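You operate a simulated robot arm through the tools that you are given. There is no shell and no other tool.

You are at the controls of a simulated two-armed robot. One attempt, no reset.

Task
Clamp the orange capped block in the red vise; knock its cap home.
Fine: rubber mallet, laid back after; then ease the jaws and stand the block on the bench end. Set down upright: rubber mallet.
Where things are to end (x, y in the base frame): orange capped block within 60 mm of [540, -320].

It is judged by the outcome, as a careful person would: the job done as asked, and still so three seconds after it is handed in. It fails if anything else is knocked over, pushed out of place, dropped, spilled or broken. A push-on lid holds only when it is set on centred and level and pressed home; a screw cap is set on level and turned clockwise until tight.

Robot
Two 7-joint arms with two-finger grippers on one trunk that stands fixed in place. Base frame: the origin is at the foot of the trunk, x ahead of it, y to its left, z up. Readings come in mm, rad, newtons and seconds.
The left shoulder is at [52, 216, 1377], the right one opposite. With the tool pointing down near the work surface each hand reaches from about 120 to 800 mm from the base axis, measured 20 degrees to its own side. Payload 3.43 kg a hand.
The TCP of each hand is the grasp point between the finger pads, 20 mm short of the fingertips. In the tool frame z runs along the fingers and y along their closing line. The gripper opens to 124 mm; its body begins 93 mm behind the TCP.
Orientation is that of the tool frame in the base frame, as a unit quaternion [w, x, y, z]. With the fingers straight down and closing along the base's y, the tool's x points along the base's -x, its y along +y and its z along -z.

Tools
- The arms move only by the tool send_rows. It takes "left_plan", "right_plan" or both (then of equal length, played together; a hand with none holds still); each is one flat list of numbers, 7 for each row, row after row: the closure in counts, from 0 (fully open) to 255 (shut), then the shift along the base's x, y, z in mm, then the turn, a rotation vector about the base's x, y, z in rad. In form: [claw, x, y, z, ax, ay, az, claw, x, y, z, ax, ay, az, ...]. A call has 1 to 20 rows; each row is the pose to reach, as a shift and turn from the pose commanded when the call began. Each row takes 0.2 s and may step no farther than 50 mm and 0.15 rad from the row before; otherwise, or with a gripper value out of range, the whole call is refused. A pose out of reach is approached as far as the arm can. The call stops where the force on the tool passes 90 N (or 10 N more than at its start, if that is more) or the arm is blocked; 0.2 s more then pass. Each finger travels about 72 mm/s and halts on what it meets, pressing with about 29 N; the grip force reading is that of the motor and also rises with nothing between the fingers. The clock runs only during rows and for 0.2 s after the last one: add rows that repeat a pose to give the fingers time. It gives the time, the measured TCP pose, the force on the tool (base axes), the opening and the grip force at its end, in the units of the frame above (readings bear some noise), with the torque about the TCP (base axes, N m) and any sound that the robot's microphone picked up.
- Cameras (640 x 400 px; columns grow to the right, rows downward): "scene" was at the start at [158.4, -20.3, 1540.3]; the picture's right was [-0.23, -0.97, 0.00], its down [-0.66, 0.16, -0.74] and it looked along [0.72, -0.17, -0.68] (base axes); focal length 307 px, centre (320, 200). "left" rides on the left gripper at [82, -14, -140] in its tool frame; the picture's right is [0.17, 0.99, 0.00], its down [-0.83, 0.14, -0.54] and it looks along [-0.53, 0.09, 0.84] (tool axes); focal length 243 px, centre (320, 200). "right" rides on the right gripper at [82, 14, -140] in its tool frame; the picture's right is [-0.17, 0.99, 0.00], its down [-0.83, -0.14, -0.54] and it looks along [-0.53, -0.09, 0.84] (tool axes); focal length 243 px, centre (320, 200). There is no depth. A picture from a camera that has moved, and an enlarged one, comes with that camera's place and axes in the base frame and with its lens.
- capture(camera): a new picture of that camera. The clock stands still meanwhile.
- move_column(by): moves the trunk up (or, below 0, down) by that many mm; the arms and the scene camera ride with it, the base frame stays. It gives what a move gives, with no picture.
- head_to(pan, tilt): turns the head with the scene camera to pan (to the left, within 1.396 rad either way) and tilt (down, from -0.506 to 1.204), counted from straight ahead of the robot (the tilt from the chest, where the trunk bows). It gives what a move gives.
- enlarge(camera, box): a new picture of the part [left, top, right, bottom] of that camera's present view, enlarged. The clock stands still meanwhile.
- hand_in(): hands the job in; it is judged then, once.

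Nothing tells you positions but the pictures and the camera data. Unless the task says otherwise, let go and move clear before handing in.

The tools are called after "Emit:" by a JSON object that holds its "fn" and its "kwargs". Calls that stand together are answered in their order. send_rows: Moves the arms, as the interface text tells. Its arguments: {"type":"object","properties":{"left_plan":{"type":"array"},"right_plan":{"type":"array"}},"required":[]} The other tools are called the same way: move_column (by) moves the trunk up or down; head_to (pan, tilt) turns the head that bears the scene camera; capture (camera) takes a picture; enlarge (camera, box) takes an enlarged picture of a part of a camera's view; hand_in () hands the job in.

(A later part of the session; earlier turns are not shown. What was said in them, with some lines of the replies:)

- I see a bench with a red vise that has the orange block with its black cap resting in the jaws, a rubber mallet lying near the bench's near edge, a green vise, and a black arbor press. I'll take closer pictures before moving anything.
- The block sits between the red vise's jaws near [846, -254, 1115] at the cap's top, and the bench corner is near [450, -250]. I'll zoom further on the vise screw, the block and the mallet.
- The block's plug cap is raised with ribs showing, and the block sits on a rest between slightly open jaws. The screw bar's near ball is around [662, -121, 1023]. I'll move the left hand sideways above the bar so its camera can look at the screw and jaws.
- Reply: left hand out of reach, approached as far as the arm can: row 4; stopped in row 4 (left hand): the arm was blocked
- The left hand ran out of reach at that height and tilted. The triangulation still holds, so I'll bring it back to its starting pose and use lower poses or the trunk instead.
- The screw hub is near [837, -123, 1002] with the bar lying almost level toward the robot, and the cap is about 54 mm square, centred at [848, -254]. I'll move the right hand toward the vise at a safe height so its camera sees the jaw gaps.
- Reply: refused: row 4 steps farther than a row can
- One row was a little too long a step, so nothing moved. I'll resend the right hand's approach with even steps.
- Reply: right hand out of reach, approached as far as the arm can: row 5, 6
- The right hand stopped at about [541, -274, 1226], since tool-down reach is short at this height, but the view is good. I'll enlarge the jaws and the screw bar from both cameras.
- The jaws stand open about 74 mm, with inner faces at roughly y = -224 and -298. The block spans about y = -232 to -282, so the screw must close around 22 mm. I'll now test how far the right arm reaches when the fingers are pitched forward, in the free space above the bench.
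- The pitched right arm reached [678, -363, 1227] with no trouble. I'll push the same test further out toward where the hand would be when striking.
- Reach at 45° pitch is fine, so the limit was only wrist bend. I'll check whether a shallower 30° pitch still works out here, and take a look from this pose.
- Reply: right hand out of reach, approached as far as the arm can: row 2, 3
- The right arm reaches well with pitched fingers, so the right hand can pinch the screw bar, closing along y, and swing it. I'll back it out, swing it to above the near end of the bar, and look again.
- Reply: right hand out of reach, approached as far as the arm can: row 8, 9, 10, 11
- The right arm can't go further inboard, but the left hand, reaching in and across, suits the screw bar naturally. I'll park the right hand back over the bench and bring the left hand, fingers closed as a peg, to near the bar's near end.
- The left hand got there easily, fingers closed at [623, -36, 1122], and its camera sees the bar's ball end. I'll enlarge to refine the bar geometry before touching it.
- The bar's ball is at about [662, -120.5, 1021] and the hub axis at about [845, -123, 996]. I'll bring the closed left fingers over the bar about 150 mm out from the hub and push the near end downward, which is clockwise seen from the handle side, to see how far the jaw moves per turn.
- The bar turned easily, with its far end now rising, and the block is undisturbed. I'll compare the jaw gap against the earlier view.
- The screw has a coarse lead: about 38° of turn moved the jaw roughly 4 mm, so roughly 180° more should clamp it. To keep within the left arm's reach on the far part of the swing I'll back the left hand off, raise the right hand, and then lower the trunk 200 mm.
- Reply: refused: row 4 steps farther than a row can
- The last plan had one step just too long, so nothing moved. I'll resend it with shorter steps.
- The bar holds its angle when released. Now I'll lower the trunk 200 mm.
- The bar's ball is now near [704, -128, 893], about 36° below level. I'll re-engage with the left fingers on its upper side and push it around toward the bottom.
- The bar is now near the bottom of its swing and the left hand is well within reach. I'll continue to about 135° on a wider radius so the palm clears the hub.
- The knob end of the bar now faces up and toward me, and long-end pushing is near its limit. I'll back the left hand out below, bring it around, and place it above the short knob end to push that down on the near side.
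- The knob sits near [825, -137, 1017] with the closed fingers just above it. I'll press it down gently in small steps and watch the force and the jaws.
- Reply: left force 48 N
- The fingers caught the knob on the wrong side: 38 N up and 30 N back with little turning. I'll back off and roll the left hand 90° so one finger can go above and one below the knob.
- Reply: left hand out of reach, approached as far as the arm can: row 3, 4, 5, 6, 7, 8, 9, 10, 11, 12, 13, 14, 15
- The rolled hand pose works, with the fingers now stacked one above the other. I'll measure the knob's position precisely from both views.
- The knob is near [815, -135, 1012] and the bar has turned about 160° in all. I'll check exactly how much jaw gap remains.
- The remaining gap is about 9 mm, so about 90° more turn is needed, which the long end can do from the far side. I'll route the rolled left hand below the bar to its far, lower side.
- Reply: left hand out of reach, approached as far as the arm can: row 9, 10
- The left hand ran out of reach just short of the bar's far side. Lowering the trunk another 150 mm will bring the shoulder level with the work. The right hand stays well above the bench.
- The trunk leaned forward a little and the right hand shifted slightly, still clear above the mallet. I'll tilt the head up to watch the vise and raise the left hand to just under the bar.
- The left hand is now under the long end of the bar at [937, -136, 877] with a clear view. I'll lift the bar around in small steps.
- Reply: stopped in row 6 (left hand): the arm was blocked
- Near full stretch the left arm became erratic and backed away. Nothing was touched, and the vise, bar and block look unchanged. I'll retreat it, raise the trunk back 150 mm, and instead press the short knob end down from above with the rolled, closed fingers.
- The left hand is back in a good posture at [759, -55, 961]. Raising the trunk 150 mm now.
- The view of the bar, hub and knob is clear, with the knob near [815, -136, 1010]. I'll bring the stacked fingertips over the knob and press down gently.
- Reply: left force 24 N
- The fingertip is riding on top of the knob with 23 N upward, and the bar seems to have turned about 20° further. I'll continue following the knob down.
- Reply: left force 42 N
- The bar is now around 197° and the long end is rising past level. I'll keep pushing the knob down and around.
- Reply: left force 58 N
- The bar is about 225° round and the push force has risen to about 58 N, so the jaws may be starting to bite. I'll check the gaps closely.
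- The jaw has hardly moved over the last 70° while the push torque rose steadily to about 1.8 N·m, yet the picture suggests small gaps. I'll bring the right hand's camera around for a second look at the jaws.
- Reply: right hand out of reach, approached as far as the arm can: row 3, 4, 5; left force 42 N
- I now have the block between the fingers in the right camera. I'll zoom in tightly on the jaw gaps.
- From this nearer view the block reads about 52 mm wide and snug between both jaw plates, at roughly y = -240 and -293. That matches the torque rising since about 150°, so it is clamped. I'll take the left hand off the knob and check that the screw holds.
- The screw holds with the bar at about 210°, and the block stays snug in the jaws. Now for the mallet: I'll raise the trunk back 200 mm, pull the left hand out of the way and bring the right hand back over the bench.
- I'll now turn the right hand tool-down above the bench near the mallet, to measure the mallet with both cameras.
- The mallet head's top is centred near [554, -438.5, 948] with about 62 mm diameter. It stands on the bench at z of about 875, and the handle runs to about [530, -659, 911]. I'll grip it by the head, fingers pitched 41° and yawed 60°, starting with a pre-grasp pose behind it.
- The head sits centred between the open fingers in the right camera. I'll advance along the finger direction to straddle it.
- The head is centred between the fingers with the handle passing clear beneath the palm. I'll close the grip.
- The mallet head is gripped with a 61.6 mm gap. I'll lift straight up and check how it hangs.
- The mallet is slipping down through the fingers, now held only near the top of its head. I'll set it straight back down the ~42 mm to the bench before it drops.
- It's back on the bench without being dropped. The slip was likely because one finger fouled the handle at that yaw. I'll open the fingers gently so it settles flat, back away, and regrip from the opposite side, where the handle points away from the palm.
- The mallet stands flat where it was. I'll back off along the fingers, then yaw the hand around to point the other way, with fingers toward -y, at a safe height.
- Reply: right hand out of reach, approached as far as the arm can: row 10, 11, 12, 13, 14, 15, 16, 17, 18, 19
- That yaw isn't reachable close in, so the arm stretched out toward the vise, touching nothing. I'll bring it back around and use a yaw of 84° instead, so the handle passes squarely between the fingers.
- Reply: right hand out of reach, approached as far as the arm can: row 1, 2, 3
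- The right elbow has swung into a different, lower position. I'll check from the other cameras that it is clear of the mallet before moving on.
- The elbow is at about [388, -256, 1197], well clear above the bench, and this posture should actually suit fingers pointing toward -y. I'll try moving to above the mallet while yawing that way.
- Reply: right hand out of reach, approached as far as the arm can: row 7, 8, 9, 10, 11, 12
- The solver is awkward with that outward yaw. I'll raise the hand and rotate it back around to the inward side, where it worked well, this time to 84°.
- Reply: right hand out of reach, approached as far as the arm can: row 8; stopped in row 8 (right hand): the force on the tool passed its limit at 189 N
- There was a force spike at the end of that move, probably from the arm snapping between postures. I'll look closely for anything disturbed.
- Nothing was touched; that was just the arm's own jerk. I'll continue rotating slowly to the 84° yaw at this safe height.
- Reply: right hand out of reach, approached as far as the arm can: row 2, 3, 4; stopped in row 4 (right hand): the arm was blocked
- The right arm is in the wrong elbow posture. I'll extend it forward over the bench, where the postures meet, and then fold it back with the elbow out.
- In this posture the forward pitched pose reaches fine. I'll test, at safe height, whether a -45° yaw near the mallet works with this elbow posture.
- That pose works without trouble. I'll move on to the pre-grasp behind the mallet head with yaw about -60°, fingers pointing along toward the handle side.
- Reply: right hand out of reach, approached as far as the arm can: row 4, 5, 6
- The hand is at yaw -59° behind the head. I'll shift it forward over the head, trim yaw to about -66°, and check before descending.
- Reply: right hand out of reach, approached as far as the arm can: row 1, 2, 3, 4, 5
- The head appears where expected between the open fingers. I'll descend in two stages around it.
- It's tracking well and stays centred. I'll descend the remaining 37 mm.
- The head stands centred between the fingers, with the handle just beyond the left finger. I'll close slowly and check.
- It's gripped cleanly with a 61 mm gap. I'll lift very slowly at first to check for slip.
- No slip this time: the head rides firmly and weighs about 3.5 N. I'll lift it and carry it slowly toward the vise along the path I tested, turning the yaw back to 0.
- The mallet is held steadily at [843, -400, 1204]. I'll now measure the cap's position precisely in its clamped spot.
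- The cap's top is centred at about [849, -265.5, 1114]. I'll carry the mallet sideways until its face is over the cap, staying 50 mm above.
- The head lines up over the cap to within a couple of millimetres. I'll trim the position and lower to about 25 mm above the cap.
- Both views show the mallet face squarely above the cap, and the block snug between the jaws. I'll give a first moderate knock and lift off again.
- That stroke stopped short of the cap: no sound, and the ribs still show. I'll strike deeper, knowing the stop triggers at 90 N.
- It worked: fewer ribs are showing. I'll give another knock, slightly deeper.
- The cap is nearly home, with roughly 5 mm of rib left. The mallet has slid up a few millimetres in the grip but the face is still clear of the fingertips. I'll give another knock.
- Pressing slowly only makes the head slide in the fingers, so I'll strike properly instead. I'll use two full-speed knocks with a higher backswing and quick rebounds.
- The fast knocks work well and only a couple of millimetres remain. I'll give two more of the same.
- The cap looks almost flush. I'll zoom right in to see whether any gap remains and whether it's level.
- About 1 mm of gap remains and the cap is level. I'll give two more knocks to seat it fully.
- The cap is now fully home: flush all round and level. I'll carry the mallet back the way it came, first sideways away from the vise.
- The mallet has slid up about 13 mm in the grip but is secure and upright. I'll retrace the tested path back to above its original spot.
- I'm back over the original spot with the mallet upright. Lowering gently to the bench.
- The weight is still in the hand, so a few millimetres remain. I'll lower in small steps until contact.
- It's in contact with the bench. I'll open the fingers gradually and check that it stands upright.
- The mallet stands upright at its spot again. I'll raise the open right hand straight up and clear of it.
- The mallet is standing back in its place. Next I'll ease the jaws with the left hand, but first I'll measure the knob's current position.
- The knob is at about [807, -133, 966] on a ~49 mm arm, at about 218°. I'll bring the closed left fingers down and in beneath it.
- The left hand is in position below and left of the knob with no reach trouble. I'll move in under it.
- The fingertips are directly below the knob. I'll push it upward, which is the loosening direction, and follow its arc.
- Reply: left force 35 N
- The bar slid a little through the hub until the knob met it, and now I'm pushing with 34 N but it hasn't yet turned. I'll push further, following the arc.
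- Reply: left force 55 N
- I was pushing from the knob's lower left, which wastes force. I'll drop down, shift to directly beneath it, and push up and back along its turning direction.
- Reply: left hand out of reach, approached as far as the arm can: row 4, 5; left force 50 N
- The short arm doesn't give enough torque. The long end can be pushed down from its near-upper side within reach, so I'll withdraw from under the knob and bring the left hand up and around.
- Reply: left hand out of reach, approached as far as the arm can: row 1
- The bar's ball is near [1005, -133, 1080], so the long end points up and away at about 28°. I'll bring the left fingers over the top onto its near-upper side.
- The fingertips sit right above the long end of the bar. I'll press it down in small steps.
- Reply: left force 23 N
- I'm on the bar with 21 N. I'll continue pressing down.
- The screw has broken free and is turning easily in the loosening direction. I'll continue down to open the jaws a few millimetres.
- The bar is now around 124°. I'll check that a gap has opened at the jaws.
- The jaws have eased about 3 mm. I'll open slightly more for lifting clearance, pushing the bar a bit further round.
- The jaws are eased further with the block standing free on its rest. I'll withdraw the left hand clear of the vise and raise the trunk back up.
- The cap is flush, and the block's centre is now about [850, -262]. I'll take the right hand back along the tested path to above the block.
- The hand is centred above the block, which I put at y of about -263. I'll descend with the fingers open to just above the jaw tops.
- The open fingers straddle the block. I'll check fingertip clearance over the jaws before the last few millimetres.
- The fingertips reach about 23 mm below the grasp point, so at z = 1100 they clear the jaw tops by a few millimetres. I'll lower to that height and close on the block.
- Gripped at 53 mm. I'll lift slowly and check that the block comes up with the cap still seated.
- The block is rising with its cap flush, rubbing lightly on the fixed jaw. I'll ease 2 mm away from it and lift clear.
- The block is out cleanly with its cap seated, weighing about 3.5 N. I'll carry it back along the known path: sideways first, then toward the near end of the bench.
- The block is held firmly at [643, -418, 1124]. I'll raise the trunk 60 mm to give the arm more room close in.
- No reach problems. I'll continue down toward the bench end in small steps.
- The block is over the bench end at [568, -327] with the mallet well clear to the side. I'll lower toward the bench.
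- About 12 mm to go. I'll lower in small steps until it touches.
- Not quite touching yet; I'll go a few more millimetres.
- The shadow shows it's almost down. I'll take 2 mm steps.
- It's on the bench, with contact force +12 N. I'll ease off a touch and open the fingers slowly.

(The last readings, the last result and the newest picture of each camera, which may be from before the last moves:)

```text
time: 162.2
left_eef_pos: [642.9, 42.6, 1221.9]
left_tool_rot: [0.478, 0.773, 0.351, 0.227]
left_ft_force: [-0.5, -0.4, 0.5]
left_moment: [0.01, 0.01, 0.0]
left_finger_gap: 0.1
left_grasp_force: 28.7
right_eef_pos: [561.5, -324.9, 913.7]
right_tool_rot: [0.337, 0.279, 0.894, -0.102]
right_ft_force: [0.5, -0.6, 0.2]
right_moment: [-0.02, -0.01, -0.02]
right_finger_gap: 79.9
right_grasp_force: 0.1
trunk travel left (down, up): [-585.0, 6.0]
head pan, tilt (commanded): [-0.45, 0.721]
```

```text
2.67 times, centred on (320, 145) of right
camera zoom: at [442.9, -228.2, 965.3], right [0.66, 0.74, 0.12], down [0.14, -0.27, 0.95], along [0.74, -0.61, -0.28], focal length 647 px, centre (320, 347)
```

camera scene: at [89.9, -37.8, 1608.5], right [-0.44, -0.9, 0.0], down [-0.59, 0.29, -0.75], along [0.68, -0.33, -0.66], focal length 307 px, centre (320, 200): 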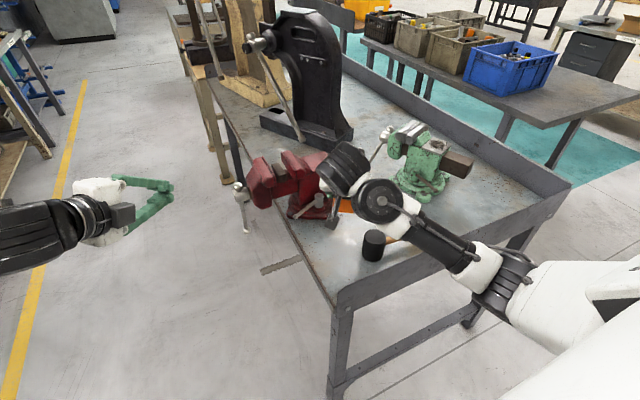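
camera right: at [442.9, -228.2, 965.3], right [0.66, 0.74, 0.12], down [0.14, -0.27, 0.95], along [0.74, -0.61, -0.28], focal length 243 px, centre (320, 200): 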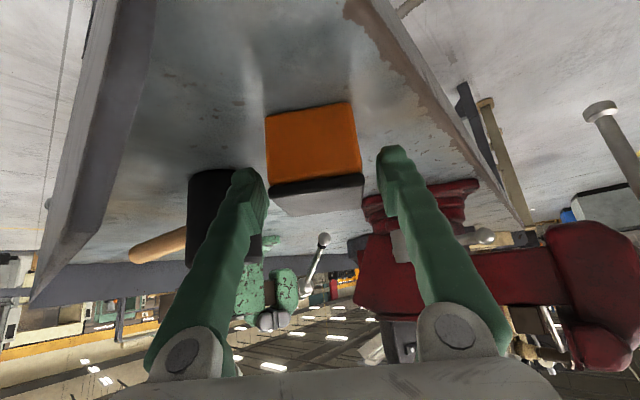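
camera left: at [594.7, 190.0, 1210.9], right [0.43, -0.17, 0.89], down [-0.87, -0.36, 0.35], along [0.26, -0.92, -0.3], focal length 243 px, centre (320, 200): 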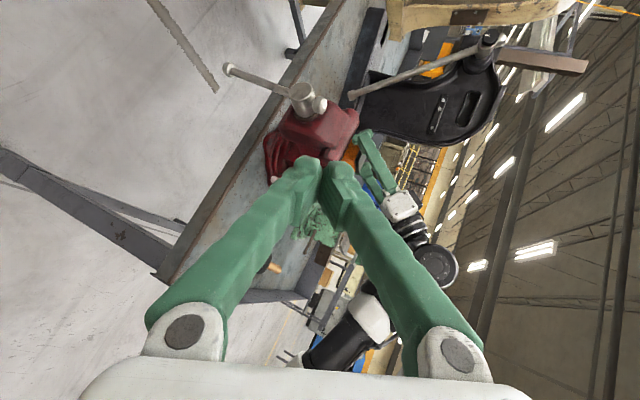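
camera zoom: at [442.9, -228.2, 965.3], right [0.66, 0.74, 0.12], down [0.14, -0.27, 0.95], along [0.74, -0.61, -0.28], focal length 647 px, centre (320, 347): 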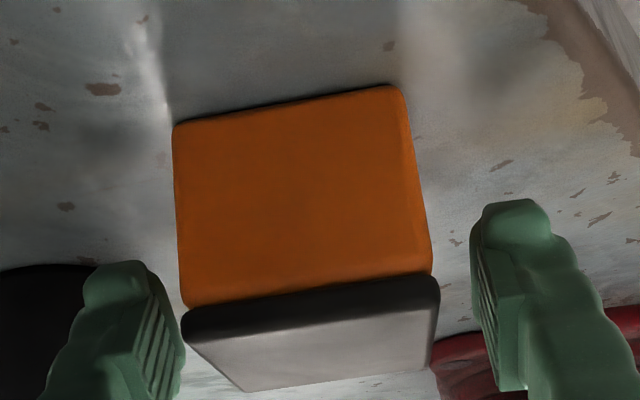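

The block stands free on the bench end, cap seated. I'll raise the hand straight up and clear.

Emit:
{"fn": "send_rows", "kwargs": {"right_plan": [90, 0, 0, 12, 0, 0, 0, 90, 0, 0, 28, 0, 0, 0, 90, 1, 0, 46, 0, 0, 0, 90, 2, -1, 66, 0, 0, 0, 90, 4, -2, 88, 0, 0, 0, 90, 8, -4, 110, 0, 0, 0, 90, 18, -10, 130, 0, 0, 0, 90, 30, -20, 155, 0, 0, 0, 90, 45, -40, 185, 0, 0, 0, 90, 60, -60, 215, 0, 0, 0]}}

Emit:
{"fn": "capture", "kwargs": {"camera": "scene"}}

Emit:
{"fn": "capture", "kwargs": {"camera": "right"}}

```text
time: 164.4
left_eef_pos: [643.3, 41.3, 1220.2]
left_tool_rot: [0.477, 0.773, 0.351, 0.227]
left_ft_force: [-0.5, -0.1, 0.7]
left_moment: [0.01, 0.01, 0.03]
left_finger_gap: 0.0
left_grasp_force: 29.1
right_eef_pos: [621.4, -384.2, 1130.7]
right_tool_rot: [0.336, 0.278, 0.894, -0.102]
right_ft_force: [0.4, -0.4, 0.2]
right_moment: [0.0, 0.02, -0.03]
right_finger_gap: 80.1
right_grasp_force: 0.0
trunk travel left (down, up): [-585.0, 6.0]
head pan, tilt (commanded): [-0.45, 0.721]
```

```text
taken
camera scene: at [89.8, -37.8, 1608.6], right [-0.44, -0.9, 0.0], down [-0.59, 0.29, -0.75], along [0.68, -0.33, -0.66], focal length 307 px, centre (320, 200)
```

scene: 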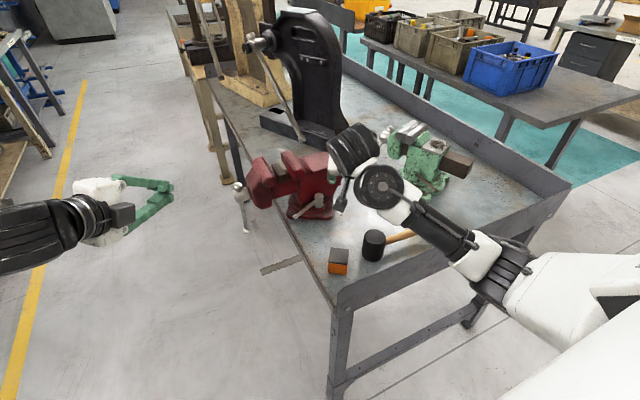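

```text
taken
camera right: at [502.1, -287.1, 1183.0], right [0.66, 0.74, 0.11], down [0.14, -0.27, 0.95], along [0.74, -0.61, -0.28], focal length 243 px, centre (320, 200)
```

right: 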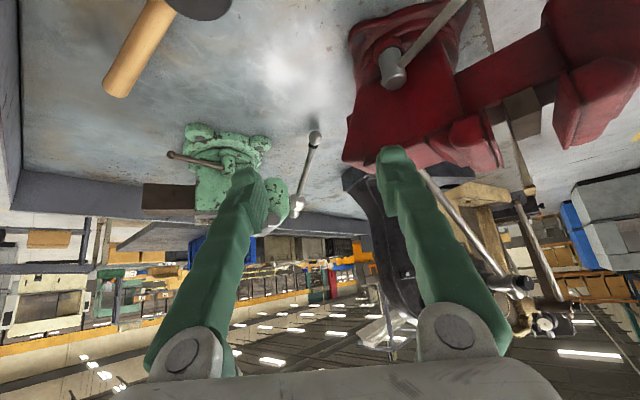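

The block stands on the bench end beside the upright mallet. I'll zoom in to verify both.

Emit:
{"fn": "enlarge", "kwargs": {"camera": "scene", "box": [310, 215, 410, 295]}}

Emit:
{"fn": "enlarge", "kwargs": {"camera": "scene", "box": [220, 130, 370, 240]}}

```text
5.00 times, centred on (360, 255) of scene
camera zoom: at [89.8, -37.8, 1608.6], right [-0.44, -0.9, 0.0], down [-0.59, 0.29, -0.75], along [0.68, -0.33, -0.66], focal length 1537 px, centre (120, -75)
```

zoom: 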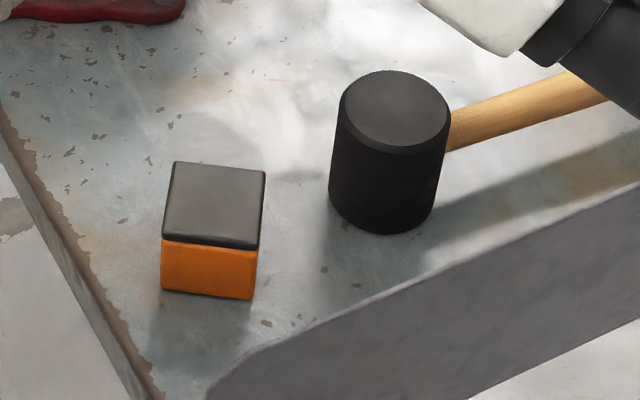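

```text
3.64 times, centred on (295, 185) of scene
camera zoom: at [89.8, -37.8, 1608.6], right [-0.44, -0.9, 0.0], down [-0.59, 0.29, -0.75], along [0.68, -0.33, -0.66], focal length 1118 px, centre (411, 254)
```

zoom: 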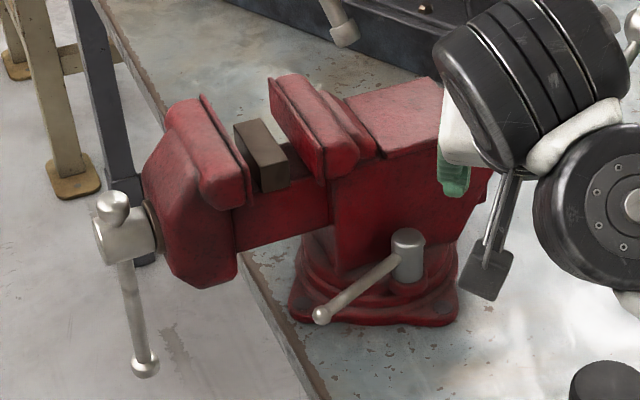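

The block stands upright at about [555, -322] with its cap flush. The mallet is upright in its original spot, and the vise is eased and empty. I'll lift the right hand further clear and take a last look.

Emit:
{"fn": "send_rows", "kwargs": {"right_plan": [60, 10, -10, 20, 0, 0, 0, 30, 20, -20, 40, 0, 0, 0, 0, 30, -30, 60, 0, 0, 0, 0, 30, -30, 60, 0, 0, 0, 0, 30, -30, 60, 0, 0, 0]}}

Emit:
{"fn": "capture", "kwargs": {"camera": "scene"}}

Emit:
{"fn": "enlarge", "kwargs": {"camera": "scene", "box": [310, 215, 410, 295]}}

```text
time: 165.6
left_eef_pos: [643.8, 41.3, 1220.3]
left_tool_rot: [0.477, 0.773, 0.351, 0.226]
left_ft_force: [0.6, -0.9, 0.8]
left_moment: [0.01, -0.05, 0.04]
left_finger_gap: 0.0
left_grasp_force: 28.9
right_eef_pos: [650.4, -414.6, 1192.3]
right_tool_rot: [0.336, 0.278, 0.894, -0.102]
right_ft_force: [0.4, 0.1, -0.2]
right_moment: [0.01, 0.01, 0.01]
right_finger_gap: 124.1
right_grasp_force: 0.0
trunk travel left (down, up): [-585.0, 6.0]
head pan, tilt (commanded): [-0.45, 0.721]
```

```text
taken
camera scene: at [89.5, -37.8, 1608.6], right [-0.44, -0.9, 0.0], down [-0.59, 0.29, -0.75], along [0.68, -0.33, -0.66], focal length 307 px, centre (320, 200)
```

scene: 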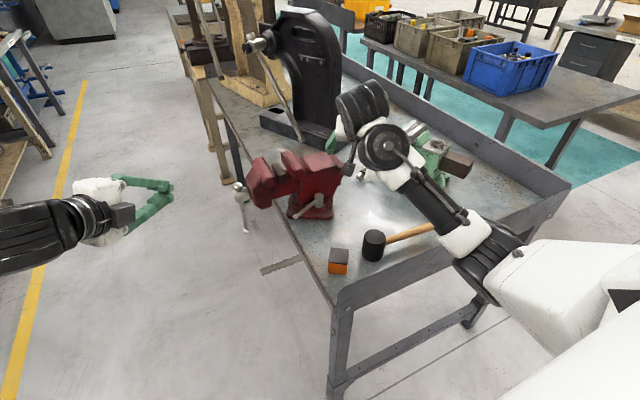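

```text
5.00 times, centred on (360, 255) of scene
camera zoom: at [89.5, -37.8, 1608.6], right [-0.44, -0.9, 0.0], down [-0.59, 0.29, -0.75], along [0.68, -0.33, -0.66], focal length 1537 px, centre (120, -75)
```

zoom: 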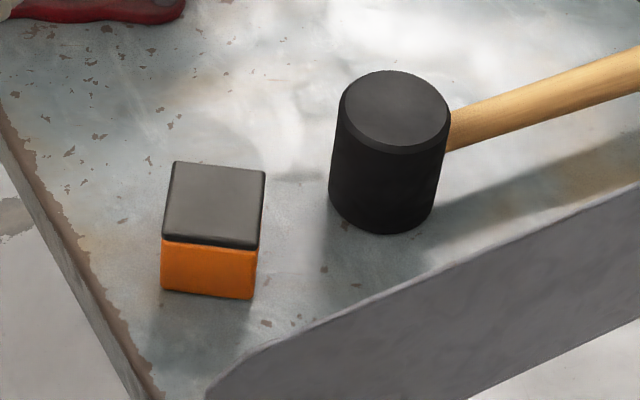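

The block is steady on the bench end near [555, -322] with its cap home. The mallet stands upright where it started, the jaws are eased, and both hands are clear. I'm handing the job in.

Emit:
{"fn": "hand_in", "kwargs": {}}

```text
The job is handed in.
```

The orange block's cap is knocked home, and the block is standing upright on the bench end at about [555, -322], roughly 15 mm from the target. I've handed the job in. No verdict has come back yet.

- **Clamping:** I turned the screw bar until the block sat snug between the jaws of the red vise. The bar held its angle when I let go.
- **Cap:** I held the rubber mallet by its head and knocked the cap in over several strokes. Close-up views showed it flush and level, with no ribs visible.
- **Mallet:** It stands upright on its head at about [554, -437], within 2 mm of where it started.
- **Vise:** I eased the jaws a few millimetres before lifting the block out. The block rubbed lightly on the fixed jaw on the way up, and I saw no damage.

On the first try the mallet slipped about 47 mm through the fingers while I was lifting it. I set it straight back down without dropping it and regripped from the other side.

One right-arm move hit the force limit at 189 N while the arm was changing posture. I checked afterwards and saw nothing disturbed.
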